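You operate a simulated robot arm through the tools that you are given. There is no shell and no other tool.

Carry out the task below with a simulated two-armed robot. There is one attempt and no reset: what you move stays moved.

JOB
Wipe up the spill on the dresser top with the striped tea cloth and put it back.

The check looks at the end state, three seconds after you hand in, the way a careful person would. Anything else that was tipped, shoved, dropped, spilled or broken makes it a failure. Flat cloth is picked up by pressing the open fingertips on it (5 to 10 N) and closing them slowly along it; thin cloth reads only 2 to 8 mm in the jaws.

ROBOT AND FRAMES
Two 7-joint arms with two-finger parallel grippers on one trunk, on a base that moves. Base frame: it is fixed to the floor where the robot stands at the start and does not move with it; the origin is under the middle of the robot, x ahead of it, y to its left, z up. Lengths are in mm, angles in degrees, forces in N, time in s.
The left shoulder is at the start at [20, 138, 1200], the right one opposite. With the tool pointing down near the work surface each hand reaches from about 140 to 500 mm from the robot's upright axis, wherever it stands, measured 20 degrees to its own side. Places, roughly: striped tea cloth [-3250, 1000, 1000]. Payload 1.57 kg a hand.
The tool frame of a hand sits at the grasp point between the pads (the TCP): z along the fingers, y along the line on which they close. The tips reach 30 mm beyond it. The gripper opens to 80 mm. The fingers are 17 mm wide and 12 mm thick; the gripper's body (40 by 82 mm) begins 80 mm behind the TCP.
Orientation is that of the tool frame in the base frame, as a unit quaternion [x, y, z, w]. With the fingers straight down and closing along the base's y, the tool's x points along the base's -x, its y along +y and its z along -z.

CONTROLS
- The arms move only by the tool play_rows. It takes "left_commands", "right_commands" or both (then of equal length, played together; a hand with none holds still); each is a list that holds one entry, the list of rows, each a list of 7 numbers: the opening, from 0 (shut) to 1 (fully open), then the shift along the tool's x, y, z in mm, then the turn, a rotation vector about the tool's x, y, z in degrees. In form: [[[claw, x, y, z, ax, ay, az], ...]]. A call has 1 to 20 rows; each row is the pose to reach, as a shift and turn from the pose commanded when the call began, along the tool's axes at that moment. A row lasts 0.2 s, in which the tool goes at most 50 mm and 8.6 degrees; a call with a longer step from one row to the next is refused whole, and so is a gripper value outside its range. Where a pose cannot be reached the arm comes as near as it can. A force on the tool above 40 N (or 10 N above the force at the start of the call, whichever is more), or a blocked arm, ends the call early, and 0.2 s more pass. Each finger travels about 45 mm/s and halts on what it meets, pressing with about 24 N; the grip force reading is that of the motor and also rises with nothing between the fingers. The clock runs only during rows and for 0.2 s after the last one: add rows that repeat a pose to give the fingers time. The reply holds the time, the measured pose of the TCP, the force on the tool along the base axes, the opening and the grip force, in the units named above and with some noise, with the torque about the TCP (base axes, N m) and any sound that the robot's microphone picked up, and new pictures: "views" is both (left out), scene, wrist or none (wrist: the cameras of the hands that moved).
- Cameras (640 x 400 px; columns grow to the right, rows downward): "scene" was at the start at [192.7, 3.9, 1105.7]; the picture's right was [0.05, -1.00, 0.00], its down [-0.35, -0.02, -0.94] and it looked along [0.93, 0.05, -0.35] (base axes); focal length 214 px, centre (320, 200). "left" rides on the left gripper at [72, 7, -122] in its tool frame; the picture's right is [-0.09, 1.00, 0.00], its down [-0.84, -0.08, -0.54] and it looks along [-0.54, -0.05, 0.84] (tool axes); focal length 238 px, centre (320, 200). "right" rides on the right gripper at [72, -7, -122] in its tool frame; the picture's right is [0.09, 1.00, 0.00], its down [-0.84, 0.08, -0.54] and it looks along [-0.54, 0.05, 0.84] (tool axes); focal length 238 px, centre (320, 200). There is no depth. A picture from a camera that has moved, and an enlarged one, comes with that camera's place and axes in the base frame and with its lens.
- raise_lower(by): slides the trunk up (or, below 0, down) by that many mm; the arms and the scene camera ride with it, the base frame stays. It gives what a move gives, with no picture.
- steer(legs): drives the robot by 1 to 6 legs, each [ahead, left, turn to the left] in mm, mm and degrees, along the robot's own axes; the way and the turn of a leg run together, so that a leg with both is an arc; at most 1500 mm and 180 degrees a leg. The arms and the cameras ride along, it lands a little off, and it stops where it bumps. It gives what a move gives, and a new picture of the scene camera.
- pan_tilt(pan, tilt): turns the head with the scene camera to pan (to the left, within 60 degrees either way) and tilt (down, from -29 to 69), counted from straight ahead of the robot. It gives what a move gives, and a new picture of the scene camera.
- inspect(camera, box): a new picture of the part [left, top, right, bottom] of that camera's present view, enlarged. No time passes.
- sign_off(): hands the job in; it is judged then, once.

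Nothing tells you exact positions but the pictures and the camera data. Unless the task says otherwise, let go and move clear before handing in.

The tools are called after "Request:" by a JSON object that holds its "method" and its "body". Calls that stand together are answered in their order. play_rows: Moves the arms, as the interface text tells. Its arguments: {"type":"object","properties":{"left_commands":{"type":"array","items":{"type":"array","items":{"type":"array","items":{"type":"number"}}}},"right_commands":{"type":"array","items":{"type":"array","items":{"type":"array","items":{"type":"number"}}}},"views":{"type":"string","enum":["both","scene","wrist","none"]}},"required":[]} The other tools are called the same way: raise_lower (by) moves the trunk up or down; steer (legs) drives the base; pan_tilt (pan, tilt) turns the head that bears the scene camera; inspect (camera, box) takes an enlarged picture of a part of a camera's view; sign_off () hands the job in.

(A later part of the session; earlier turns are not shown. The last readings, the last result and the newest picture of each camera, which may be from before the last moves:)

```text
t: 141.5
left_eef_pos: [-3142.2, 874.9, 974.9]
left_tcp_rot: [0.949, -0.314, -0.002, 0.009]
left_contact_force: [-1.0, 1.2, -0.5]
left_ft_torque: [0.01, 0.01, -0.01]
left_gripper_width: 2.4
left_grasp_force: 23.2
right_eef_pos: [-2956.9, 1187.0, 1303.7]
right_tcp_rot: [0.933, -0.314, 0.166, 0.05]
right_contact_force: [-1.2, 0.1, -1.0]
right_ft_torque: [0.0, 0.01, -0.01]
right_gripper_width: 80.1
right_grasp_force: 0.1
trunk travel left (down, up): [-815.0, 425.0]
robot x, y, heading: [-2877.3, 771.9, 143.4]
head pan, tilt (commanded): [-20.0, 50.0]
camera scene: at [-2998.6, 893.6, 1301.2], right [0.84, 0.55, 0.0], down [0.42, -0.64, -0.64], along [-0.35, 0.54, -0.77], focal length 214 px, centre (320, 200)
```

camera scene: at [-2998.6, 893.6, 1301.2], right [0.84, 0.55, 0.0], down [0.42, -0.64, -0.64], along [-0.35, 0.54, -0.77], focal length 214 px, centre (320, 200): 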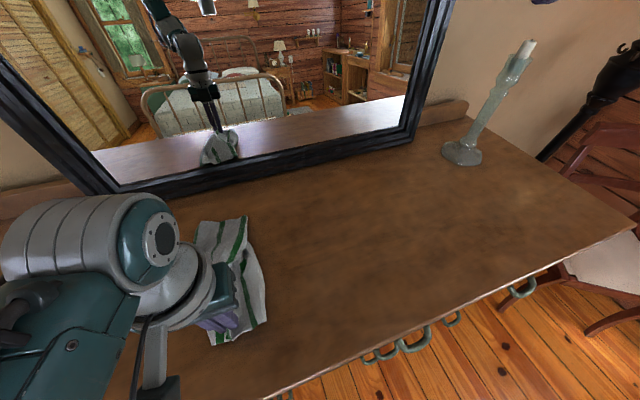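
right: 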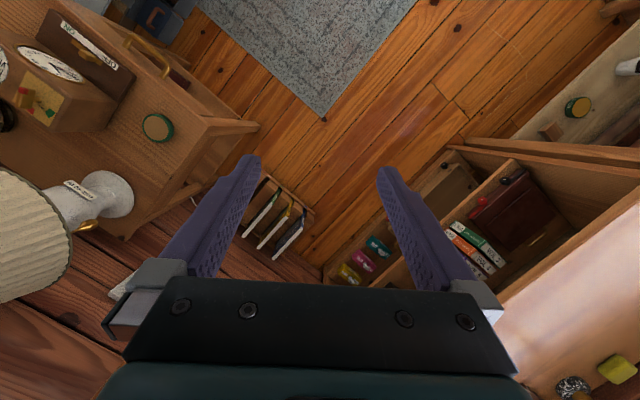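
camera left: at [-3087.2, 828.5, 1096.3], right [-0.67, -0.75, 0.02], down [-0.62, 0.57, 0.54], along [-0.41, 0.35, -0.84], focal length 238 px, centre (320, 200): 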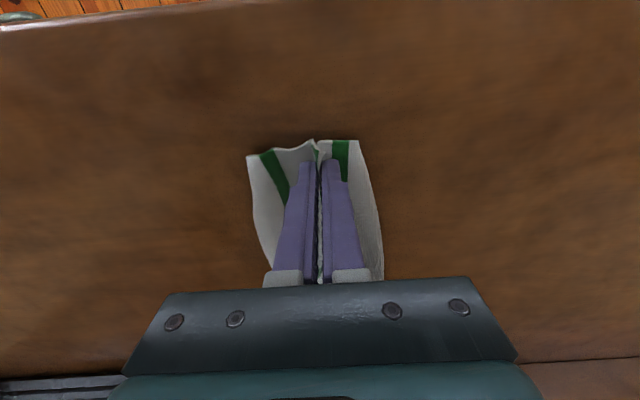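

I'll set the fingertips on the surface, open gently, rise, and see how the cloth lies.

Request:
{"method": "play_rows", "body": {"left_commands": [[[0, 0, 0, 4, 0, 0, 0], [0, 0, 0, 7, 0, 0, 0], [0.1, 0, 0, 7, 0, 0, 0], [0.2, 0, 0, 7, 0, 0, 0], [0.3, 0, 0, 7, 0, 0, 0], [0.4, 0, 0, 7, 0, 0, 0], [0.5, 0, 0, 7, 0, 0, 0], [0.6, 0, 0, 6, 0, 0, 0], [0.6, 0, 0, 0, 0, 0, 0], [0.6, 0, 0, -15, 0, 0, 0], [0.6, 0, 0, -40, 0, 0, 0], [0.6, 0, 0, -65, 0, 0, 0], [0.6, 0, 0, -90, 0, 0, 0], [0.6, 0, 0, -120, 0, 0, 0], [0.6, 0, 0, -120, 0, 0, 0]]], "views": "both"}}

```text
t: 144.9
left_eef_pos: [-3169.1, 843.4, 1076.9]
left_tcp_rot: [0.949, -0.308, -0.022, 0.065]
left_contact_force: [0.3, 1.0, 0.2]
left_ft_torque: [-0.02, -0.01, 0.0]
left_gripper_width: 48.0
left_grasp_force: 0.0
left hand out of reach, approached as far as the arm can: row 14, 15
right_eef_pos: [-2957.0, 1186.8, 1303.2]
right_tcp_rot: [0.933, -0.314, 0.167, 0.05]
right_contact_force: [-0.7, -0.9, -0.9]
right_ft_torque: [-0.01, -0.01, -0.03]
right_gripper_width: 79.9
right_grasp_force: 0.1
trunk travel left (down, up): [-815.0, 425.0]
robot x, y, heading: [-2876.1, 772.1, 143.3]
head pan, tilt (commanded): [-20.0, 50.0]
stopped in row 15 (left hand): the arm was blocked; the commanded pose is now the measured one
camera scene: at [-2998.7, 893.5, 1301.2], right [0.84, 0.55, 0.0], down [0.42, -0.64, -0.64], along [-0.35, 0.54, -0.77], focal length 214 px, centre (320, 200)
camera left: at [-3104.9, 808.9, 1197.7], right [-0.65, -0.74, 0.13], down [-0.59, 0.61, 0.53], along [-0.48, 0.27, -0.84], focal length 238 px, centre (320, 200)
```

scene: 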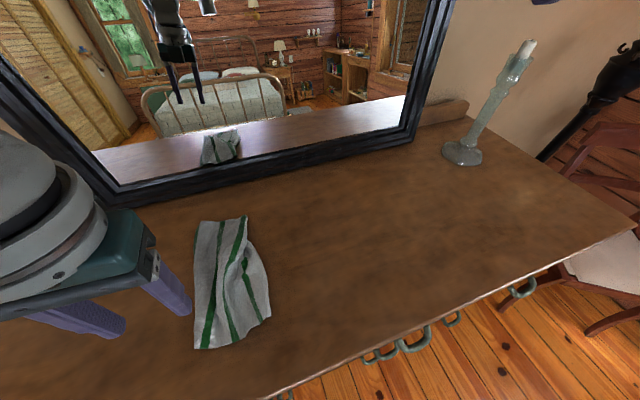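
left: 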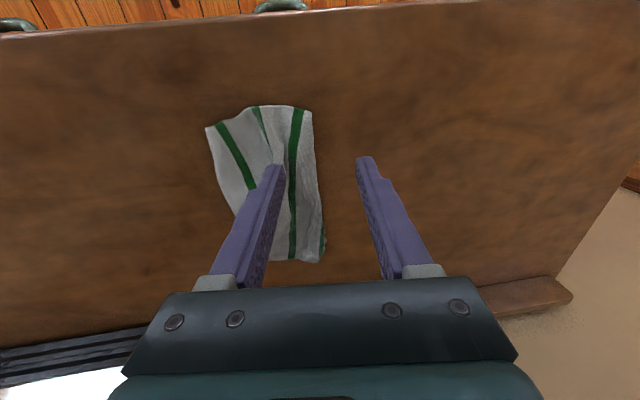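

The cloth is released and lies in place but folded lengthwise (only three stripes show). I'll raise clear and look straight on.

Request:
{"method": "raise_lower", "body": {"by": 150}}

Request:
{"method": "play_rows", "body": {"left_commands": [[[0.6, -25, 25, 0, 0, 0, 0], [0.6, -50, 50, 0, 0, 0, 0], [0.6, -75, 75, 0, 0, 0, 0], [0.6, -100, 100, 0, 0, 0, 0], [0.6, -125, 125, 0, 0, 0, 0], [0.6, -125, 150, 0, 0, 0, 0], [0.6, -125, 150, 0, 0, 0, 0]]], "views": "none"}}

Request:
{"method": "pan_tilt", "body": {"pan": 0, "tilt": 55}}

```text
t: 146.6
left_eef_pos: [-3167.8, 843.3, 1225.2]
left_tcp_rot: [0.948, -0.31, -0.021, 0.065]
left_contact_force: [0.3, -0.2, -0.5]
left_ft_torque: [-0.01, 0.0, 0.0]
left_gripper_width: 47.8
left_grasp_force: 0.1
right_eef_pos: [-2957.7, 1187.2, 1452.1]
right_tcp_rot: [0.933, -0.314, 0.166, 0.05]
right_contact_force: [-0.8, -0.3, 0.1]
right_ft_torque: [-0.01, -0.02, 0.01]
right_gripper_width: 80.1
right_grasp_force: 0.0
trunk travel left (down, up): [-965.0, 275.0]
robot x, y, heading: [-2877.0, 772.9, 143.3]
head pan, tilt (commanded): [-20.0, 50.0]
```

```text
t: 148.2
left_eef_pos: [-3356.2, 800.8, 1244.3]
left_tcp_rot: [0.949, -0.309, -0.021, 0.058]
left_contact_force: [-0.7, -0.1, -0.1]
left_ft_torque: [-0.01, 0.0, -0.01]
left_gripper_width: 48.1
left_grasp_force: 0.2
right_eef_pos: [-2957.3, 1187.1, 1453.0]
right_tcp_rot: [0.933, -0.314, 0.167, 0.05]
right_contact_force: [0.2, 0.2, 0.0]
right_ft_torque: [-0.01, 0.0, -0.03]
right_gripper_width: 80.1
right_grasp_force: 0.1
trunk travel left (down, up): [-965.0, 275.0]
robot x, y, heading: [-2879.1, 769.8, 143.2]
head pan, tilt (commanded): [-20.0, 50.0]
```

```text
t: 149.1
left_eef_pos: [-3354.5, 801.4, 1243.0]
left_tcp_rot: [0.949, -0.309, -0.02, 0.059]
left_contact_force: [-0.4, 0.7, -0.1]
left_ft_torque: [0.02, -0.05, -0.03]
left_gripper_width: 48.1
left_grasp_force: 0.0
right_eef_pos: [-2956.1, 1186.7, 1453.2]
right_tcp_rot: [0.934, -0.314, 0.166, 0.05]
right_contact_force: [-0.8, 0.1, 0.0]
right_ft_torque: [-0.02, -0.01, 0.01]
right_gripper_width: 80.1
right_grasp_force: 0.1
trunk travel left (down, up): [-965.0, 275.0]
robot x, y, heading: [-2876.9, 768.6, 143.3]
head pan, tilt (commanded): [0.0, 55.0]
camera scene: at [-3014.2, 872.3, 1444.7], right [0.6, 0.8, 0.0], down [0.66, -0.49, -0.57], along [-0.46, 0.34, -0.82], focal length 214 px, centre (320, 200)
```

scene: 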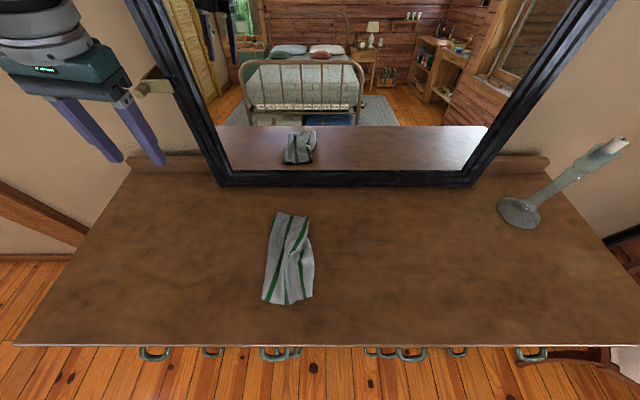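

Request:
{"method": "inspect", "body": {"camera": "scene", "box": [230, 200, 350, 315]}}

```text
3.48 times, centred on (290, 258) of scene
camera zoom: at [-3014.2, 872.3, 1444.7], right [0.6, 0.8, 0.0], down [0.66, -0.49, -0.57], along [-0.46, 0.34, -0.82], focal length 746 px, centre (424, 0)
```

zoom: 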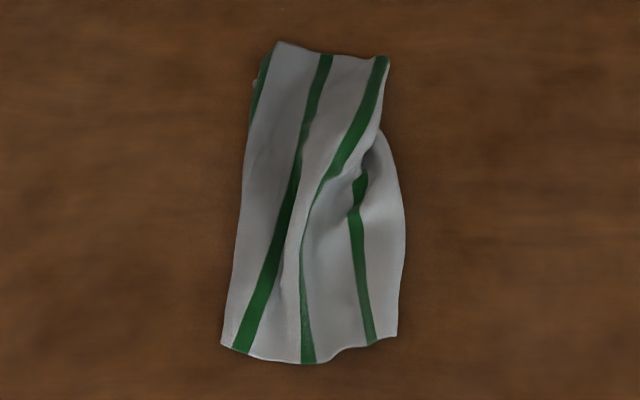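

The cloth is at the right spot but both side edges are folded under. I'll spread it: dragging it left by pressing should unroll the right flap, and dragging right should unroll the left one. First I straighten the left hand and bring trunk and hand down beside it.

Request:
{"method": "play_rows", "body": {"left_commands": [[[1, 0, 0, -12, 1.5, 0, 0], [1, 0, 0, -24, 3, 0, 0], [1, 0, 0, -36, 4.5, 0, 0], [1, 0, 0, -48, 6, 0, 0], [1, 0, 0, -60, 7, 0, 0], [1, 0, 0, -60, 7, 0, 0]]], "views": "none"}}

Request:
{"method": "raise_lower", "body": {"by": -270}}

```text
t: 150.4
left_eef_pos: [-3350.3, 807.5, 1306.3]
left_tcp_rot: [0.951, -0.31, 0.0, 0.0]
left_contact_force: [-0.6, -0.5, -0.3]
left_ft_torque: [-0.02, -0.02, -0.03]
left_gripper_width: 80.4
left_grasp_force: 0.1
right_eef_pos: [-2956.9, 1187.1, 1453.1]
right_tcp_rot: [0.933, -0.314, 0.166, 0.05]
right_contact_force: [-1.0, -0.2, -0.2]
right_ft_torque: [-0.02, 0.01, -0.05]
right_gripper_width: 79.9
right_grasp_force: 0.0
trunk travel left (down, up): [-965.0, 275.0]
robot x, y, heading: [-2876.4, 774.5, 142.9]
head pan, tilt (commanded): [0.0, 55.0]
```

```text
t: 153.2
left_eef_pos: [-3350.7, 807.8, 1037.7]
left_tcp_rot: [0.951, -0.309, -0.001, 0.001]
left_contact_force: [0.4, 0.4, 1.3]
left_ft_torque: [0.01, 0.01, 0.01]
left_gripper_width: 80.2
left_grasp_force: 0.1
right_eef_pos: [-2955.8, 1187.0, 1183.7]
right_tcp_rot: [0.933, -0.314, 0.167, 0.05]
right_contact_force: [0.2, 0.3, 0.4]
right_ft_torque: [-0.03, -0.01, 0.03]
right_gripper_width: 79.8
right_grasp_force: 0.0
trunk travel left (down, up): [-695.0, 545.0]
robot x, y, heading: [-2877.5, 772.2, 143.1]
head pan, tilt (commanded): [0.0, 55.0]
```

Request:
{"method": "play_rows", "body": {"left_commands": [[[1, 0, 0, 0, 0, 0, 7.5], [1, 0, 0, 0, 0, 0, 15], [1, 0, 0, 0, 0, 0, 22.5], [1, 0, 0, 0, 0, 0, 30], [1, 0, 0, 0, 0, 0, 37.5], [1, 0, 0, 0, 0, 0, 45], [1, 0, 0, 0, 0, 0, 52.5], [1, 0, 0, 0, 0, 0, 60], [1, 0, 0, 0, 0, 0, 67.5], [1, 0, 0, 0, 0, 0, 75], [1, 0, 0, 0, 0, 0, 82.5], [1, 0, 0, 0, 0, 0, 90], [1, 0, 0, 0, 0, 0, 90]]], "views": "both"}}

```text
t: 156.0
left_eef_pos: [-3348.5, 807.2, 1037.9]
left_tcp_rot: [-0.452, 0.892, 0.0, -0.002]
left_contact_force: [0.2, 0.0, -0.2]
left_ft_torque: [0.03, 0.0, -0.02]
left_gripper_width: 80.1
left_grasp_force: 0.1
right_eef_pos: [-2956.4, 1187.3, 1184.5]
right_tcp_rot: [0.934, -0.313, 0.167, 0.048]
right_contact_force: [-0.9, 0.1, -0.6]
right_ft_torque: [0.04, 0.01, 0.04]
right_gripper_width: 80.1
right_grasp_force: 0.0
trunk travel left (down, up): [-695.0, 545.0]
robot x, y, heading: [-2876.5, 772.4, 143.3]
head pan, tilt (commanded): [0.0, 55.0]
camera scene: at [-3014.2, 872.3, 1174.7], right [0.6, 0.8, 0.0], down [0.66, -0.49, -0.57], along [-0.46, 0.34, -0.82], focal length 214 px, centre (320, 200)
camera left: at [-3396.7, 752.3, 1158.4], right [-0.75, 0.66, 0.0], down [0.56, 0.63, 0.54], along [0.36, 0.41, -0.84], focal length 238 px, centre (320, 200)
```

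scene: 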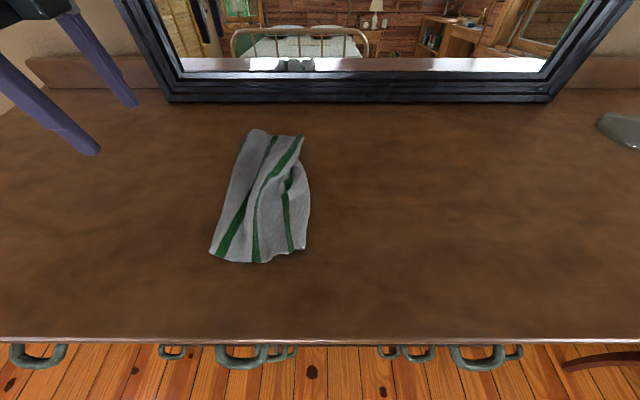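
left: 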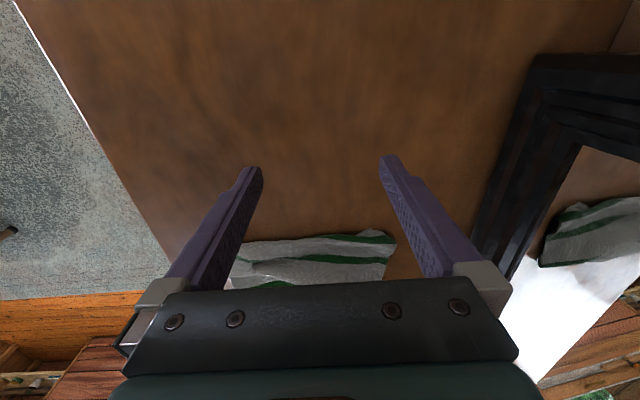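

The gripper is rotated (fingers now spaced front-to-back). Next I move it above the cloth's left part.

Request:
{"method": "play_rows", "body": {"left_commands": [[[1, -25, -6, 6, 0, 0, 0], [1, -50, -12, 12, 0, 0, 0], [1, -75, -18, 18, 0, 0, 0], [1, -100, -24, 26, 0, 0, 0], [1, -125, -30, 36, 0, 0, 0], [1, -149, -34, 46, 0, 0, 0], [1, -149, -34, 54, 0, 0, 0], [1, -149, -34, 54, 0, 0, 0]]], "views": "both"}}

```text
t: 157.8
left_eef_pos: [-3242.2, 903.1, 982.3]
left_tcp_rot: [-0.457, 0.889, 0.0, -0.008]
left_contact_force: [0.1, 0.6, -0.5]
left_ft_torque: [0.01, -0.01, -0.01]
left_gripper_width: 79.9
left_grasp_force: 0.0
right_eef_pos: [-2958.3, 1186.5, 1183.9]
right_tcp_rot: [0.934, -0.313, 0.167, 0.05]
right_contact_force: [-0.4, -0.6, 0.1]
right_ft_torque: [0.01, 0.02, 0.01]
right_gripper_width: 80.0
right_grasp_force: 0.1
trunk travel left (down, up): [-695.0, 545.0]
robot x, y, heading: [-2877.0, 770.9, 143.1]
head pan, tilt (commanded): [0.0, 55.0]
camera scene: at [-3014.2, 872.3, 1174.7], right [0.6, 0.8, 0.0], down [0.66, -0.49, -0.57], along [-0.46, 0.34, -0.82], focal length 214 px, centre (320, 200)
camera left: at [-3286.2, 849.8, 1105.8], right [-0.76, 0.66, 0.01], down [0.56, 0.64, 0.53], along [0.34, 0.4, -0.85], focal length 238 px, centre (320, 200)
```

scene: 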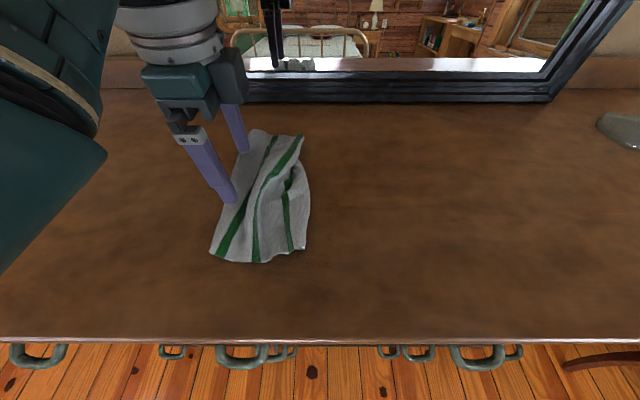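
left: 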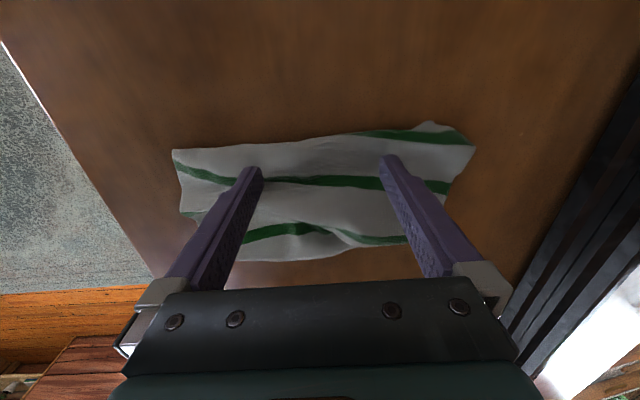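

Fingertips are placed about 20 mm inside the left fold. I'll press down gently.

Request:
{"method": "play_rows", "body": {"left_commands": [[[1, 0, 0, 6, 0, 0, 0], [1, 0, 0, 11, 0, 0, 0], [1, 0, 0, 14, 0, 0, 0], [1, 0, 0, 15.5, 0, 0, 0], [1, 0, 0, 16.5, 0, 0, 0], [1, 0, 0, 16.5, 0, 0, 0]]], "views": "none"}}

```text
t: 159.2
left_eef_pos: [-3233.9, 908.6, 965.6]
left_tcp_rot: [-0.454, 0.891, 0.0, -0.001]
left_contact_force: [0.4, 0.9, -0.1]
left_ft_torque: [0.0, 0.01, 0.01]
left_gripper_width: 80.2
left_grasp_force: 0.1
right_eef_pos: [-2957.7, 1187.2, 1183.1]
right_tcp_rot: [0.934, -0.314, 0.166, 0.05]
right_contact_force: [-0.6, -0.2, -0.5]
right_ft_torque: [0.0, -0.05, 0.02]
right_gripper_width: 79.9
right_grasp_force: 0.1
trunk travel left (down, up): [-695.0, 545.0]
robot x, y, heading: [-2875.7, 769.7, 143.2]
head pan, tilt (commanded): [0.0, 55.0]
```

Request:
{"method": "play_rows", "body": {"left_commands": [[[1, 0, 0, 1, 0, 0, 0], [1, 0, 0, 2, 0, 0, 0], [1, 0, 0, 2.7, 0, 0, 0], [1, 0, 0, 2.7, 0, 0, 0]]], "views": "none"}}

```text
t: 160.2
left_eef_pos: [-3234.5, 907.9, 963.7]
left_tcp_rot: [-0.453, 0.892, 0.0, -0.001]
left_contact_force: [0.1, 0.4, 0.9]
left_ft_torque: [0.02, -0.02, 0.02]
left_gripper_width: 79.9
left_grasp_force: 0.1
right_eef_pos: [-2957.3, 1185.9, 1182.1]
right_tcp_rot: [0.934, -0.313, 0.167, 0.05]
right_contact_force: [-0.1, -0.3, -0.7]
right_ft_torque: [-0.01, 0.0, 0.0]
right_gripper_width: 80.1
right_grasp_force: 0.0
trunk travel left (down, up): [-695.0, 545.0]
robot x, y, heading: [-2878.4, 771.2, 143.4]
head pan, tilt (commanded): [0.0, 55.0]
```

Request:
{"method": "play_rows", "body": {"left_commands": [[[1, 0, 0, 0.7, 0, 0, 0], [1, 0, 0, 1.3, 0, 0, 0], [1, 0, 0, 1.8, 0, 0, 0], [1, 0, 0, 1.8, 0, 0, 0]]], "views": "none"}}

```text
t: 161.2
left_eef_pos: [-3234.7, 907.3, 961.7]
left_tcp_rot: [-0.454, 0.891, -0.001, -0.002]
left_contact_force: [4.6, -2.1, 15.1]
left_ft_torque: [-0.31, -0.54, 0.0]
left_gripper_width: 80.0
left_grasp_force: 0.0
right_eef_pos: [-2956.7, 1188.6, 1184.3]
right_tcp_rot: [0.934, -0.313, 0.166, 0.05]
right_contact_force: [0.2, 0.3, 0.1]
right_ft_torque: [0.0, 0.01, 0.03]
right_gripper_width: 80.0
right_grasp_force: 0.1
trunk travel left (down, up): [-695.0, 545.0]
robot x, y, heading: [-2876.8, 770.4, 143.2]
head pan, tilt (commanded): [0.0, 55.0]
```

15 N; easing slightly and dragging left 120 mm so the right flap unrolls.

Request:
{"method": "play_rows", "body": {"left_commands": [[[1, 0, 0, -0.4, 0, 0, 0], [1, 8, 0, -0.4, 0, 0, 0], [1, 16, 0, -0.4, 0, 0, 0], [1, 24, 0, -0.4, 0, 0, 0], [1, 32, 0, -0.4, 0, 0, 0], [1, 40, 0, -0.4, 0, 0, 0], [1, 48, 0, -0.4, 0, 0, 0], [1, 56, 0, -0.4, 0, 0, 0], [1, 64, 0, -0.4, 0, 0, 0], [1, 72, 0, -0.4, 0, 0, 0], [1, 80, 0, -0.4, 0, 0, 0], [1, 88, 0, -0.4, 0, 0, 0], [1, 96, 0, -0.4, 0, 0, 0], [1, 104, 0, -0.4, 0, 0, 0], [1, 112, 0, -0.4, 0, 0, 0], [1, 120, 0, -0.4, 0, 0, 0], [1, 120, 0, -0.4, 0, 0, 0]]], "views": "both"}}

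```text
t: 164.8
left_eef_pos: [-3304.7, 812.0, 962.4]
left_tcp_rot: [-0.453, 0.892, 0.0, -0.002]
left_contact_force: [0.5, 1.2, 6.3]
left_ft_torque: [-0.03, -0.17, 0.07]
left_gripper_width: 79.5
left_grasp_force: 0.0
right_eef_pos: [-2957.1, 1187.7, 1183.8]
right_tcp_rot: [0.934, -0.313, 0.166, 0.049]
right_contact_force: [-0.2, 0.7, 0.5]
right_ft_torque: [0.0, 0.0, -0.03]
right_gripper_width: 80.1
right_grasp_force: 0.1
trunk travel left (down, up): [-695.0, 545.0]
robot x, y, heading: [-2878.4, 772.1, 143.5]
head pan, tilt (commanded): [0.0, 55.0]
camera scene: at [-3014.4, 872.5, 1174.7], right [0.6, 0.8, 0.0], down [0.66, -0.49, -0.57], along [-0.46, 0.34, -0.82], focal length 214 px, centre (320, 200)
camera left: at [-3352.3, 756.7, 1084.1], right [-0.75, 0.66, 0.0], down [0.56, 0.63, 0.54], along [0.35, 0.41, -0.84], focal length 238 px, centre (320, 200)
```

scene: 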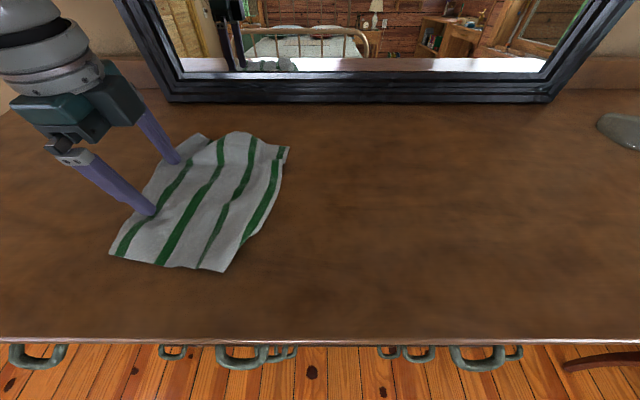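
left: 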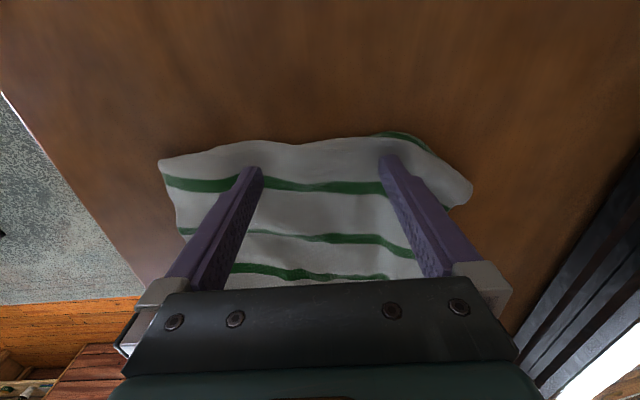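

That worked nicely — the right flap unrolled. I'll lift, look, then press near the right edge and drag right.

Request:
{"method": "play_rows", "body": {"left_commands": [[[1, 0, 0, -10, 0, 0, 0], [1, 0, 0, -30, 0, 0, 0], [1, 0, 0, -50, 0, 0, 0], [1, 30, 0, -60, 0, 0, 0], [1, 60, 0, -60, 0, 0, 0], [1, 60, 0, -60, 0, 0, 0]]], "views": "both"}}

Request:
{"method": "inspect", "body": {"camera": "scene", "box": [90, 115, 314, 285]}}

```text
t: 166.2
left_eef_pos: [-3340.6, 761.5, 1022.8]
left_tcp_rot: [-0.454, 0.891, 0.0, -0.001]
left_contact_force: [0.8, 0.2, -0.1]
left_ft_torque: [0.03, -0.01, 0.01]
left_gripper_width: 80.0
left_grasp_force: 0.0
right_eef_pos: [-2957.7, 1187.2, 1183.8]
right_tcp_rot: [0.934, -0.313, 0.167, 0.05]
right_contact_force: [0.2, -1.0, 0.3]
right_ft_torque: [-0.01, -0.02, -0.02]
right_gripper_width: 79.9
right_grasp_force: 0.1
trunk travel left (down, up): [-695.0, 545.0]
robot x, y, heading: [-2876.2, 765.0, 143.4]
head pan, tilt (commanded): [0.0, 55.0]
camera scene: at [-3014.2, 872.3, 1174.7], right [0.6, 0.8, 0.0], down [0.66, -0.49, -0.57], along [-0.46, 0.34, -0.82], focal length 214 px, centre (320, 200)
camera left: at [-3388.8, 707.1, 1143.5], right [-0.75, 0.66, 0.0], down [0.56, 0.63, 0.54], along [0.36, 0.41, -0.84], focal length 238 px, centre (320, 200)
```

scene: 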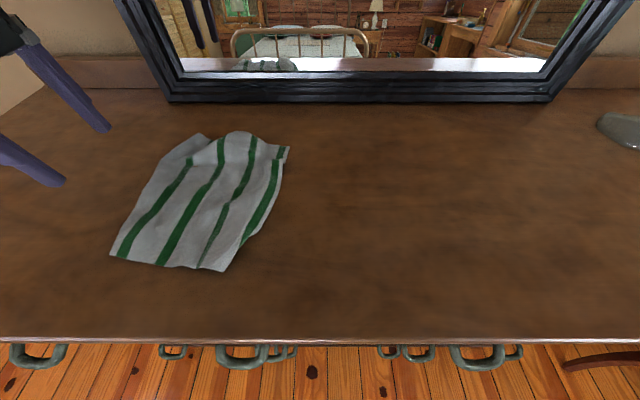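
left: 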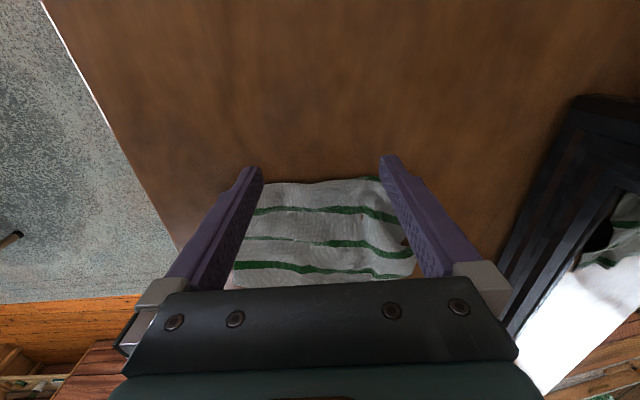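

```text
2.35 times, centred on (202, 200) of scene
camera zoom: at [-3014.2, 872.3, 1174.7], right [0.6, 0.8, 0.0], down [0.66, -0.49, -0.57], along [-0.46, 0.34, -0.82], focal length 505 px, centre (598, 200)
```

zoom: 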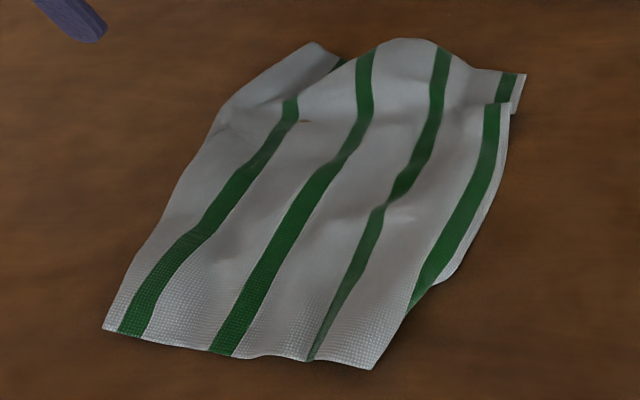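

Stripes 2–5 are visible; the left flap (stripe 1) is still under, plus a tucked front-right corner. I'll move over the right edge area and lower.

Request:
{"method": "play_rows", "body": {"left_commands": [[[1, -30, -4, 0, 0, 0, 0], [1, -60, -8, 0, 0, 0, 0], [1, -90, -12, 0, 0, 0, 0], [1, -120, -16, 0, 0, 0, 0], [1, -150, -20, 0, 0, 0, 0], [1, -180, -23, 5, 0, 0, 0], [1, -194, -23.5, 15, 0, 0, 0], [1, -194, -23.5, 30, 0, 0, 0], [1, -194, -23.5, 42, 0, 0, 0], [1, -194, -23.5, 42, 0, 0, 0]]], "views": "both"}}

```text
t: 168.4
left_eef_pos: [-3206.7, 905.2, 979.2]
left_tcp_rot: [-0.454, 0.891, 0.001, -0.002]
left_contact_force: [-0.3, 0.3, -0.3]
left_ft_torque: [-0.02, 0.0, -0.02]
left_gripper_width: 80.2
left_grasp_force: 0.1
right_eef_pos: [-2956.2, 1186.9, 1182.6]
right_tcp_rot: [0.934, -0.313, 0.167, 0.05]
right_contact_force: [0.7, 0.1, -0.1]
right_ft_torque: [-0.02, -0.02, 0.03]
right_gripper_width: 80.0
right_grasp_force: 0.0
trunk travel left (down, up): [-695.0, 545.0]
robot x, y, heading: [-2879.0, 769.9, 143.0]
head pan, tilt (commanded): [0.0, 55.0]
camera scene: at [-3014.2, 872.3, 1174.7], right [0.6, 0.8, 0.0], down [0.66, -0.49, -0.57], along [-0.46, 0.34, -0.82], focal length 214 px, centre (320, 200)
camera left: at [-3254.2, 851.4, 1101.2], right [-0.75, 0.66, 0.0], down [0.56, 0.63, 0.54], along [0.36, 0.41, -0.84], focal length 238 px, centre (320, 200)
```

scene: 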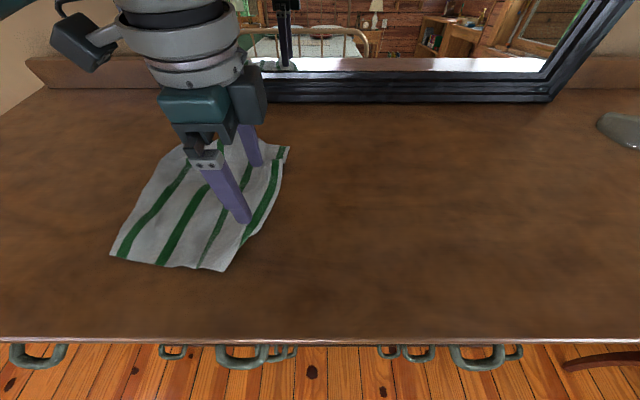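
left: 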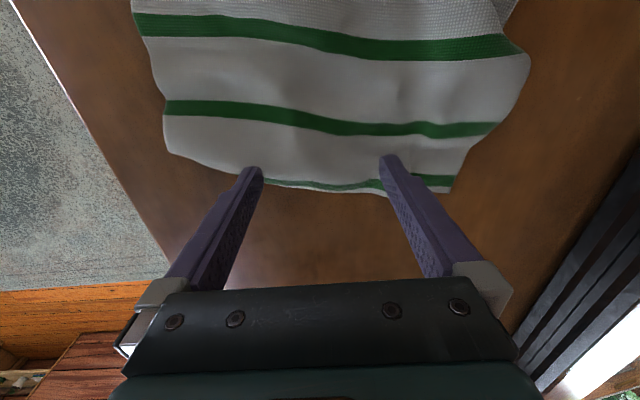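

Request:
{"method": "play_rows", "body": {"left_commands": [[[1, 0, 0, 6, 0, 0, 0], [1, 0, 0, 11, 0, 0, 0], [1, 0, 0, 14, 0, 0, 0], [1, 0, 0, 15.5, 0, 0, 0], [1, 0, 0, 16.3, 0, 0, 0], [1, 0, 0, 16.3, 0, 0, 0]]], "views": "none"}}

```text
t: 169.8
left_eef_pos: [-3208.0, 907.1, 962.7]
left_tcp_rot: [-0.453, 0.891, 0.001, -0.001]
left_contact_force: [-0.3, 0.6, -0.3]
left_ft_torque: [0.0, 0.03, 0.0]
left_gripper_width: 79.9
left_grasp_force: 0.0
right_eef_pos: [-2956.9, 1187.3, 1183.8]
right_tcp_rot: [0.933, -0.314, 0.167, 0.05]
right_contact_force: [-0.5, -0.3, 0.0]
right_ft_torque: [0.02, -0.02, 0.01]
right_gripper_width: 79.9
right_grasp_force: 0.1
trunk travel left (down, up): [-695.0, 545.0]
robot x, y, heading: [-2876.5, 769.2, 143.5]
head pan, tilt (commanded): [0.0, 55.0]
```

Request:
{"method": "play_rows", "body": {"left_commands": [[[1, 0, 0, 0.7, 0, 0, 0], [1, 0, 0, 1.2, 0, 0, 0], [1, 0, 0, 1.7, 0, 0, 0], [1, 0, 0, 1.7, 0, 0, 0]]], "views": "none"}}

```text
t: 170.8
left_eef_pos: [-3208.9, 904.6, 960.9]
left_tcp_rot: [-0.454, 0.891, 0.001, -0.002]
left_contact_force: [0.7, 0.8, 6.1]
left_ft_torque: [-0.13, -0.33, 0.06]
left_gripper_width: 79.8
left_grasp_force: 0.1
right_eef_pos: [-2956.6, 1187.5, 1184.1]
right_tcp_rot: [0.934, -0.314, 0.166, 0.049]
right_contact_force: [0.1, 0.4, -0.5]
right_ft_torque: [0.02, 0.04, 0.01]
right_gripper_width: 80.0
right_grasp_force: 0.1
trunk travel left (down, up): [-695.0, 545.0]
robot x, y, heading: [-2877.5, 772.1, 143.2]
head pan, tilt (commanded): [0.0, 55.0]
```

Only the nearer finger presses (torque shows it). I'll tilt the hand about 1° to load both, then drag right.

Request:
{"method": "play_rows", "body": {"left_commands": [[[1, 0, 0, 0.3, 0.8, 0, 0], [1, 0, 0, 0.6, 1.0, 0, 0], [1, 0, 0, 0.6, 1.0, 0, 0]]], "views": "none"}}

```text
t: 171.6
left_eef_pos: [-3207.7, 905.2, 961.6]
left_tcp_rot: [-0.454, 0.891, -0.006, 0.002]
left_contact_force: [1.3, 0.0, 15.1]
left_ft_torque: [0.45, 0.58, -0.07]
left_gripper_width: 79.3
left_grasp_force: 0.0
right_eef_pos: [-2958.4, 1186.4, 1184.4]
right_tcp_rot: [0.933, -0.314, 0.166, 0.051]
right_contact_force: [-0.4, 0.3, 0.4]
right_ft_torque: [0.03, 0.01, -0.04]
right_gripper_width: 79.9
right_grasp_force: 0.1
trunk travel left (down, up): [-695.0, 545.0]
robot x, y, heading: [-2877.8, 771.8, 143.2]
head pan, tilt (commanded): [0.0, 55.0]
```

Request:
{"method": "play_rows", "body": {"left_commands": [[[1, 0, 0, -0.1, -0.4, 0, 0], [1, -8, 0, -0.1, -0.4, 0, 0], [1, -16, 0, -0.1, -0.4, 0, 0], [1, -24, 0, -0.1, -0.4, 0, 0], [1, -32, 0, -0.1, -0.4, 0, 0], [1, -40, 0, -0.1, -0.4, 0, 0], [1, -48, 0, -0.1, -0.4, 0, 0], [1, -56, 0, -0.1, -0.4, 0, 0], [1, -64, 0, -0.1, -0.4, 0, 0], [1, -72, 0, -0.1, -0.4, 0, 0], [1, -80, 0, -0.1, -0.4, 0, 0], [1, -88, 0, -0.1, -0.4, 0, 0], [1, -96, 0, -0.1, -0.4, 0, 0], [1, -104, 0, -0.1, -0.4, 0, 0], [1, -112, 0, -0.1, -0.4, 0, 0], [1, -120, 0, -0.1, -0.4, 0, 0], [1, -128, 0, -0.1, -0.4, 0, 0], [1, -136, 0, -0.1, -0.4, 0, 0], [1, -136, 0, -0.1, -0.4, 0, 0]]], "views": "both"}}

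```text
t: 175.4
left_eef_pos: [-3132.9, 1012.2, 960.5]
left_tcp_rot: [-0.455, 0.891, -0.002, 0.0]
left_contact_force: [4.3, -3.6, 26.0]
left_ft_torque: [0.38, 0.32, -0.09]
left_gripper_width: 77.0
left_grasp_force: 0.0
right_eef_pos: [-2957.4, 1187.6, 1183.5]
right_tcp_rot: [0.933, -0.314, 0.167, 0.05]
right_contact_force: [-0.5, -0.8, 0.3]
right_ft_torque: [0.01, 0.0, 0.0]
right_gripper_width: 80.2
right_grasp_force: 0.0
trunk travel left (down, up): [-695.0, 545.0]
robot x, y, heading: [-2875.9, 770.0, 143.2]
head pan, tilt (commanded): [0.0, 55.0]
stopped in row 18 (left hand): the force on the tool passed its limit at 50 N (the readings are from after the stop); the commanded pose is now the measured one
camera scene: at [-3016.5, 873.2, 1177.3], right [0.59, 0.81, 0.0], down [0.65, -0.47, -0.6], along [-0.48, 0.36, -0.8], focal length 214 px, centre (320, 200)
camera left: at [-3181.7, 958.9, 1083.1], right [-0.75, 0.66, 0.0], down [0.55, 0.64, 0.54], along [0.36, 0.4, -0.84], focal length 238 px, centre (320, 200)
```

scene: 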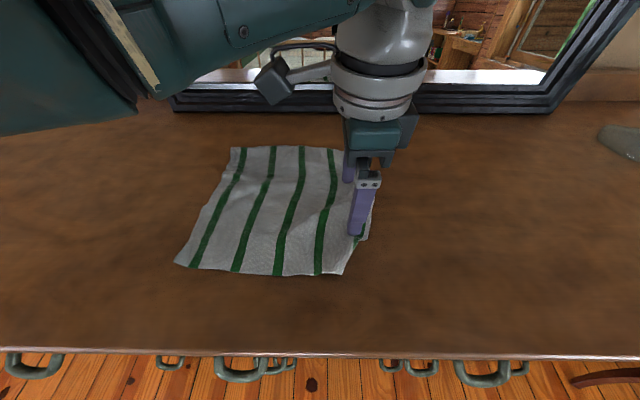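
left: 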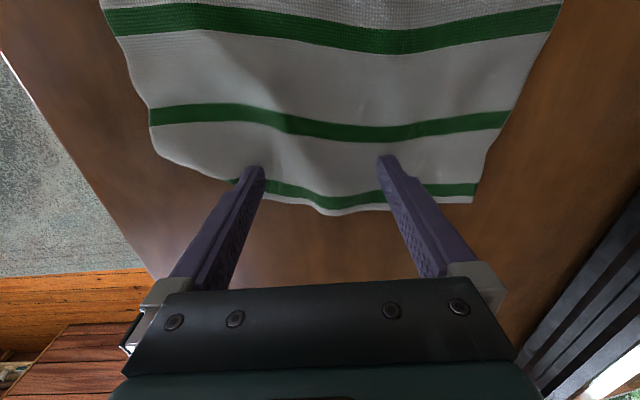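

Excellent — the left flap unrolled and all five stripes are out. I lift the hand clear to the left.

Request:
{"method": "play_rows", "body": {"left_commands": [[[1, 0, 0, -8, 0, 0, 0], [1, 0, 0, -25, 0, 0, 0], [1, 10, 0, -45, 0, 0, 0], [1, 40, 0, -60, 0, 0, 0], [1, 80, 0, -65, 0, 0, 0], [1, 120, 0, -65, 0, 0, 0], [1, 160, 0, -65, 0, 0, 0], [1, 200, 0, -65, 0, 0, 0], [1, 240, 0, -65, 0, 0, 0], [1, 280, 0, -65, 0, 0, 0], [1, 280, 0, -65, 0, 0, 0]]], "views": "none"}}

Request:
{"method": "pan_tilt", "body": {"pan": 0, "tilt": 55}}

Request:
{"method": "inspect", "body": {"camera": "scene", "box": [150, 110, 410, 290]}}

```text
t: 177.8
left_eef_pos: [-3298.5, 783.5, 1025.7]
left_tcp_rot: [-0.454, 0.891, -0.003, -0.001]
left_contact_force: [-0.7, 0.1, -0.1]
left_ft_torque: [-0.04, -0.03, 0.01]
left_gripper_width: 80.1
left_grasp_force: 0.0
right_eef_pos: [-2956.2, 1187.4, 1183.8]
right_tcp_rot: [0.933, -0.314, 0.167, 0.051]
right_contact_force: [-0.1, -0.4, 0.1]
right_ft_torque: [0.0, 0.0, 0.0]
right_gripper_width: 80.0
right_grasp_force: 0.0
trunk travel left (down, up): [-695.0, 545.0]
robot x, y, heading: [-2877.2, 768.4, 143.2]
head pan, tilt (commanded): [0.0, 55.0]
```

```text
t: 178.4
left_eef_pos: [-3298.2, 784.1, 1026.8]
left_tcp_rot: [-0.455, 0.89, -0.004, -0.002]
left_contact_force: [0.4, -0.1, 0.1]
left_ft_torque: [-0.01, 0.01, 0.02]
left_gripper_width: 79.9
left_grasp_force: 0.0
right_eef_pos: [-2958.3, 1188.1, 1183.8]
right_tcp_rot: [0.933, -0.314, 0.166, 0.05]
right_contact_force: [-0.4, 0.8, -0.2]
right_ft_torque: [0.0, 0.0, 0.0]
right_gripper_width: 79.9
right_grasp_force: 0.0
trunk travel left (down, up): [-695.0, 545.0]
robot x, y, heading: [-2878.6, 773.9, 143.3]
head pan, tilt (commanded): [0.0, 55.0]
camera scene: at [-3014.2, 872.2, 1174.7], right [0.6, 0.8, 0.0], down [0.66, -0.49, -0.57], along [-0.46, 0.34, -0.82], focal length 214 px, centre (320, 200)
```

scene: 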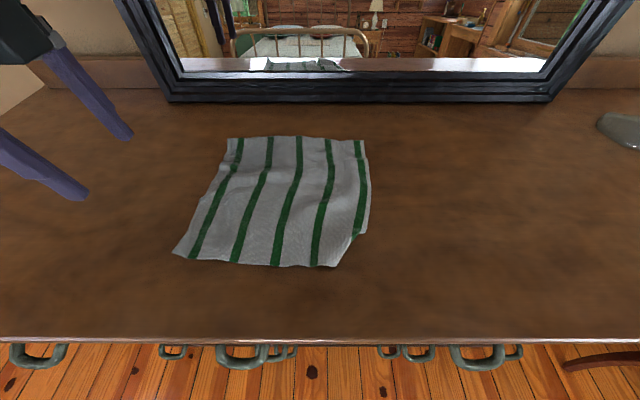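

```text
2.22 times, centred on (280, 200) of scene
camera zoom: at [-3014.2, 872.2, 1174.7], right [0.6, 0.8, 0.0], down [0.66, -0.49, -0.57], along [-0.46, 0.34, -0.82], focal length 477 px, centre (409, 200)
```

zoom: 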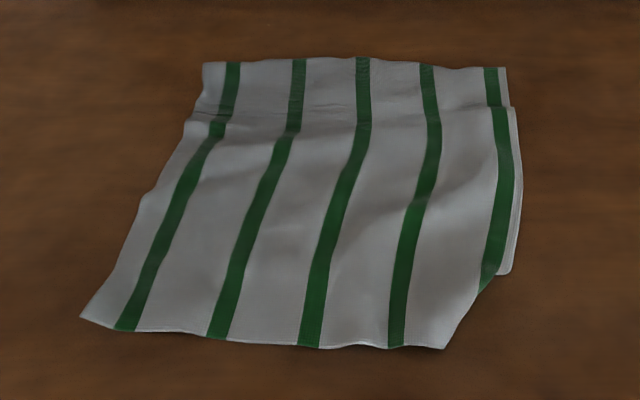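

Almost perfectly flat and within ~15 mm of its original outline; only the front-right corner is tucked under. I'll press inside it and drag back-left so that corner unrolls as the trailing end.

Request:
{"method": "play_rows", "body": {"left_commands": [[[1, -35, -4, 0, 0, 0, 0], [1, -70, -8, 0, 0, 0, 0], [1, -105, -12, 0, 0, 0, 0], [1, -140, -16, 0, 0, 0, 0], [1, -175, -20, 0, 0, 0, 0], [1, -205, -24, 5, 0, 0, 0], [1, -220, -25, 20, 0, 0, 0], [1, -220, -25, 40, 0, 0, 0], [1, -220, -25, 55, 0, 0, 0], [1, -220, -25, 62, 0, 0, 0], [1, -220, -25, 62, 0, 0, 0]]], "views": "both"}}

```text
t: 180.8
left_eef_pos: [-3146.9, 947.5, 963.5]
left_tcp_rot: [-0.456, 0.89, -0.003, 0.0]
left_contact_force: [0.0, 0.0, 0.4]
left_ft_torque: [0.0, -0.02, 0.01]
left_gripper_width: 80.1
left_grasp_force: 0.0
right_eef_pos: [-2956.9, 1187.9, 1183.0]
right_tcp_rot: [0.933, -0.314, 0.166, 0.05]
right_contact_force: [-0.4, -0.4, -0.9]
right_ft_torque: [0.04, 0.03, -0.05]
right_gripper_width: 80.1
right_grasp_force: 0.1
trunk travel left (down, up): [-695.0, 545.0]
robot x, y, heading: [-2876.2, 770.2, 143.3]
head pan, tilt (commanded): [0.0, 55.0]
camera scene: at [-3014.2, 872.2, 1174.7], right [0.6, 0.8, 0.0], down [0.66, -0.49, -0.57], along [-0.46, 0.34, -0.82], focal length 214 px, centre (320, 200)
camera left: at [-3194.9, 893.8, 1084.7], right [-0.75, 0.66, -0.01], down [0.55, 0.64, 0.54], along [0.36, 0.4, -0.84], focal length 238 px, centre (320, 200)
```

scene: 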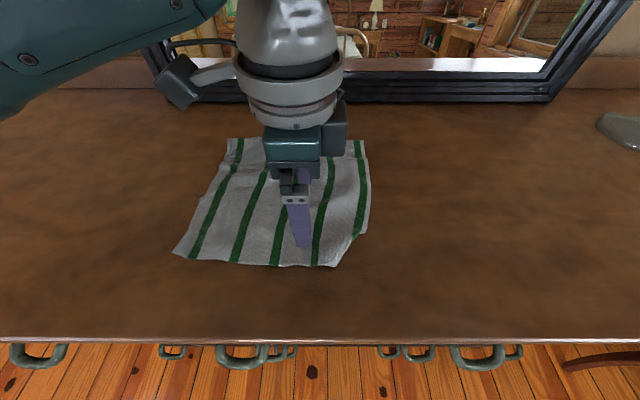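
left: 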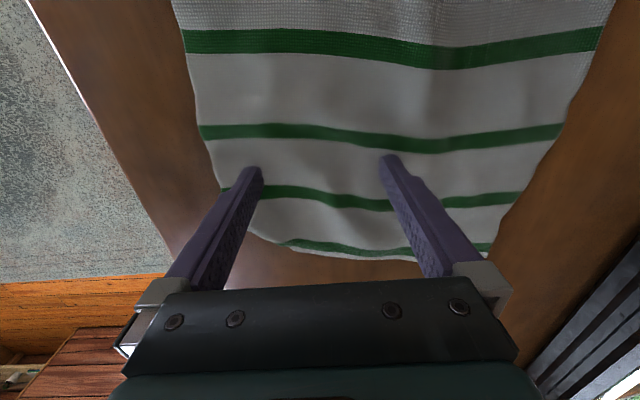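

Request:
{"method": "play_rows", "body": {"left_commands": [[[1, 0, 0, 0.8, 0, 0, 0], [1, 0, 0, 1.6, 0, 0, 0], [1, 0, 0, 2.1, 0, 0, 0], [1, 0, 0, 2.1, 0, 0, 0]]], "views": "none"}}

```text
t: 181.8
left_eef_pos: [-3147.1, 948.5, 961.9]
left_tcp_rot: [-0.456, 0.89, -0.003, -0.001]
left_contact_force: [-0.6, -0.5, 6.1]
left_ft_torque: [0.15, 0.24, 0.05]
left_gripper_width: 79.7
left_grasp_force: 0.0
right_eef_pos: [-2956.4, 1187.5, 1182.9]
right_tcp_rot: [0.934, -0.314, 0.166, 0.049]
right_contact_force: [1.1, -0.1, 0.3]
right_ft_torque: [0.06, -0.02, 0.02]
right_gripper_width: 80.1
right_grasp_force: 0.0
trunk travel left (down, up): [-695.0, 545.0]
robot x, y, heading: [-2877.8, 771.9, 143.1]
head pan, tilt (commanded): [0.0, 55.0]
```

Request:
{"method": "play_rows", "body": {"left_commands": [[[1, 0, 0, 0.4, -0.3, 0, 0], [1, 6, 5.2, 0.5, -0.3, 0, 0], [1, 12, 10.5, 0.5, -0.3, 0, 0], [1, 18, 15.8, 0.5, -0.3, 0, 0], [1, 24, 21, 0.5, -0.3, 0, 0], [1, 30, 26.2, 0.5, -0.3, 0, 0], [1, 36, 31.5, 0.5, -0.3, 0, 0], [1, 42, 36.8, 0.5, -0.3, 0, 0], [1, 48, 42, 0.5, -0.3, 0, 0], [1, 54, 47.2, 0.5, -0.3, 0, 0], [1, 60, 52.5, 0.5, -0.3, 0, 0], [1, 66, 58, 0.5, -0.3, 0, 0], [1, 66, 58, 0.5, -0.3, 0, 0]]], "views": "both"}}

```text
t: 184.6
left_eef_pos: [-3233.3, 928.9, 961.9]
left_tcp_rot: [-0.454, 0.891, -0.001, -0.002]
left_contact_force: [2.9, 1.0, 13.8]
left_ft_torque: [0.05, -0.09, -0.04]
left_gripper_width: 79.7
left_grasp_force: 0.0
right_eef_pos: [-2957.2, 1186.8, 1183.7]
right_tcp_rot: [0.933, -0.314, 0.166, 0.051]
right_contact_force: [-0.2, 1.1, 0.2]
right_ft_torque: [-0.03, 0.0, -0.01]
right_gripper_width: 80.1
right_grasp_force: 0.1
trunk travel left (down, up): [-695.0, 545.0]
robot x, y, heading: [-2877.6, 770.1, 143.5]
head pan, tilt (commanded): [0.0, 55.0]
camera scene: at [-3014.3, 872.6, 1174.8], right [0.6, 0.8, 0.0], down [0.66, -0.49, -0.57], along [-0.46, 0.34, -0.82], focal length 214 px, centre (320, 200)
camera left: at [-3280.4, 875.4, 1083.0], right [-0.75, 0.66, 0.0], down [0.55, 0.63, 0.54], along [0.35, 0.41, -0.84], focal length 238 px, centre (320, 200)
```

scene: 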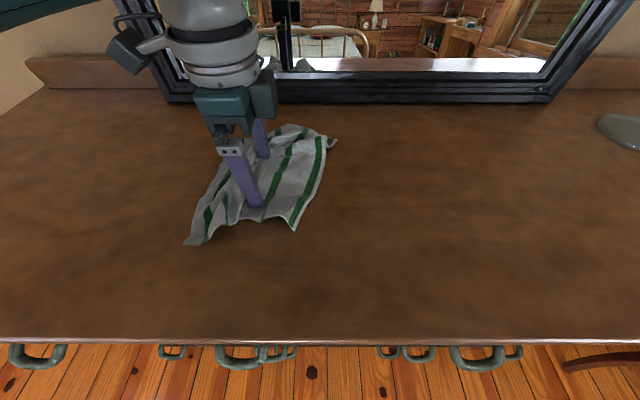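
left: 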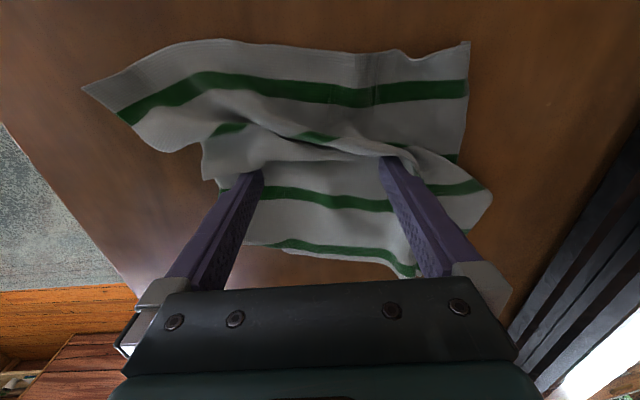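

The corner came out, but pushing bunched the left half. I'll lift, align the fingers along the right edge, and pull it back right so the rest straightens behind it.

Request:
{"method": "play_rows", "body": {"left_commands": [[[1, 0, 0, -8, 0, 0, 0], [1, 0, 0, -20, 0, 0, 6], [1, -20, -4, -22, 0, 0, 12], [1, -40, -9, -22, 0, 0, 18], [1, -64, -14, -22, 0, 0, 18], [1, -64, -14, -15, 0, 0, 18], [1, -64, -14, -8, 0, 0, 18], [1, -64, -14, -3, 0, 0, 18], [1, -64, -14, -3, 0, 0, 18]]], "views": "both"}}

```text
t: 186.6
left_eef_pos: [-3181.9, 972.9, 963.5]
left_tcp_rot: [-0.31, 0.951, -0.001, -0.001]
left_contact_force: [-0.6, 0.1, 1.1]
left_ft_torque: [0.02, 0.0, 0.01]
left_gripper_width: 79.9
left_grasp_force: 0.1
right_eef_pos: [-2956.4, 1188.4, 1183.5]
right_tcp_rot: [0.933, -0.314, 0.167, 0.05]
right_contact_force: [-0.4, 0.2, -0.1]
right_ft_torque: [0.01, 0.02, 0.01]
right_gripper_width: 80.1
right_grasp_force: 0.2
trunk travel left (down, up): [-695.0, 545.0]
robot x, y, heading: [-2876.2, 770.1, 143.1]
head pan, tilt (commanded): [0.0, 55.0]
camera scene: at [-3014.2, 872.2, 1174.7], right [0.6, 0.8, 0.0], down [0.66, -0.49, -0.57], along [-0.46, 0.34, -0.82], focal length 214 px, centre (320, 200)
camera left: at [-3244.7, 935.5, 1084.3], right [-0.51, 0.86, 0.0], down [0.72, 0.43, 0.54], along [0.46, 0.27, -0.84], focal length 238 px, centre (320, 200)
```

scene: 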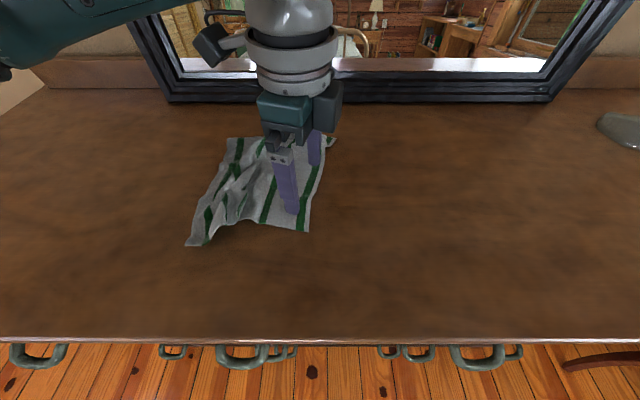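
left: 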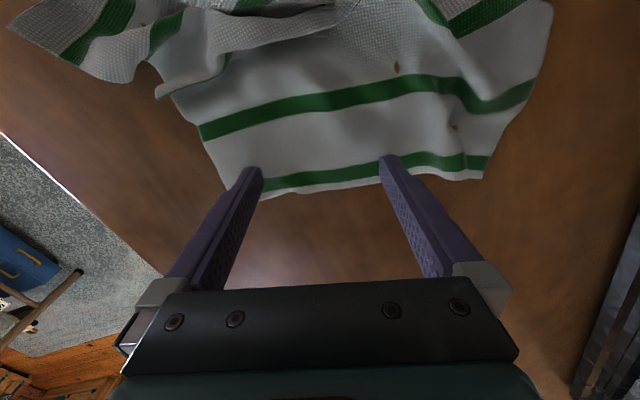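

Now the right edge with its corner is fully out. I'll press and pull it right, rotating back to its original alignment.

Request:
{"method": "play_rows", "body": {"left_commands": [[[1, 0, 0, 0.8, 0, 0, 0], [1, 0, 0, 1.6, 0, 0, 0], [1, 0, 0, 2.0, 0, 0, 0], [1, 0, 0, 2.0, 0, 0, 0]]], "views": "none"}}

```text
t: 187.6
left_eef_pos: [-3183.4, 973.1, 961.4]
left_tcp_rot: [-0.311, 0.95, -0.001, -0.003]
left_contact_force: [0.9, -0.8, 7.0]
left_ft_torque: [0.14, 0.09, 0.0]
left_gripper_width: 79.4
left_grasp_force: 0.0
right_eef_pos: [-2956.8, 1187.8, 1184.1]
right_tcp_rot: [0.933, -0.315, 0.167, 0.05]
right_contact_force: [0.5, 0.6, 0.1]
right_ft_torque: [0.01, 0.0, 0.0]
right_gripper_width: 80.1
right_grasp_force: 0.1
trunk travel left (down, up): [-695.0, 545.0]
robot x, y, heading: [-2876.2, 767.3, 142.9]
head pan, tilt (commanded): [0.0, 55.0]
```

Request:
{"method": "play_rows", "body": {"left_commands": [[[1, 0, 0, 0.5, 0, 0, 0], [1, -6, 1, 0.5, 0, 0, -1.7], [1, -12, 2, 0.5, 0, 0, -3.4], [1, -18, 3, 0.5, 0, 0, -5], [1, -24, 4, 0.5, 0, 0, -6.7], [1, -30, 5, 0.5, 0, 0, -8.4], [1, -36, 6.5, 0.5, 0, 0, -10], [1, -42, 8, 0.5, 0, 0, -11.7], [1, -48, 9, 0.5, 0, 0, -13.4], [1, -54, 10, 0.5, 0, 0, -15], [1, -58, 10, 0.5, 0, 0, -16], [1, -58, 10, 0.5, 0, 0, -16]]], "views": "both"}}

```text
t: 189.8
left_eef_pos: [-3150.2, 1012.6, 961.1]
left_tcp_rot: [-0.432, 0.902, -0.001, -0.003]
left_contact_force: [-1.5, -3.1, 19.7]
left_ft_torque: [-0.17, -0.29, -0.09]
left_gripper_width: 79.7
left_grasp_force: 0.1
right_eef_pos: [-2958.2, 1187.4, 1182.8]
right_tcp_rot: [0.933, -0.314, 0.166, 0.05]
right_contact_force: [0.5, -0.1, 0.2]
right_ft_torque: [0.0, 0.0, 0.0]
right_gripper_width: 80.2
right_grasp_force: 0.1
trunk travel left (down, up): [-695.0, 545.0]
robot x, y, heading: [-2873.9, 769.7, 143.0]
head pan, tilt (commanded): [0.0, 55.0]
stopped in row 11 (left hand): the force on the tool passed its limit at 46 N (the readings are from after the stop); the commanded pose is now the measured one
camera scene: at [-3016.3, 872.6, 1175.8], right [0.6, 0.8, 0.0], down [0.65, -0.48, -0.59], along [-0.47, 0.35, -0.81], focal length 214 px, centre (320, 200)
camera left: at [-3199.9, 961.4, 1083.4], right [-0.72, 0.7, 0.0], down [0.59, 0.61, 0.54], along [0.37, 0.39, -0.84], focal length 238 px, centre (320, 200)
```

scene: 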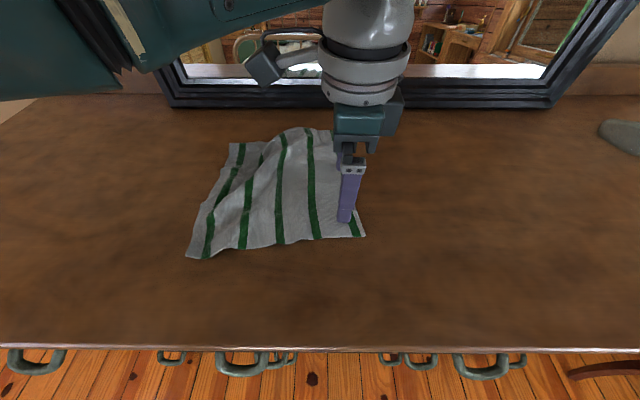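
left: 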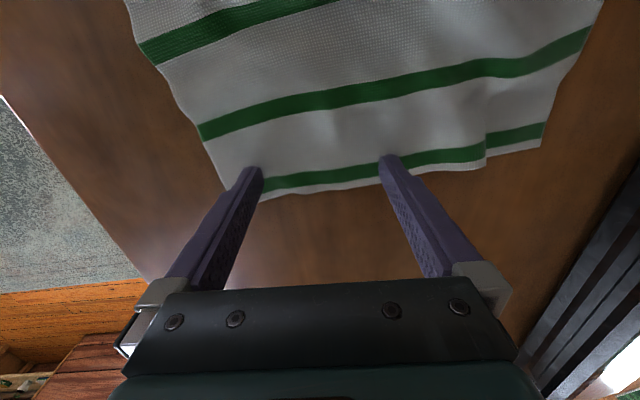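

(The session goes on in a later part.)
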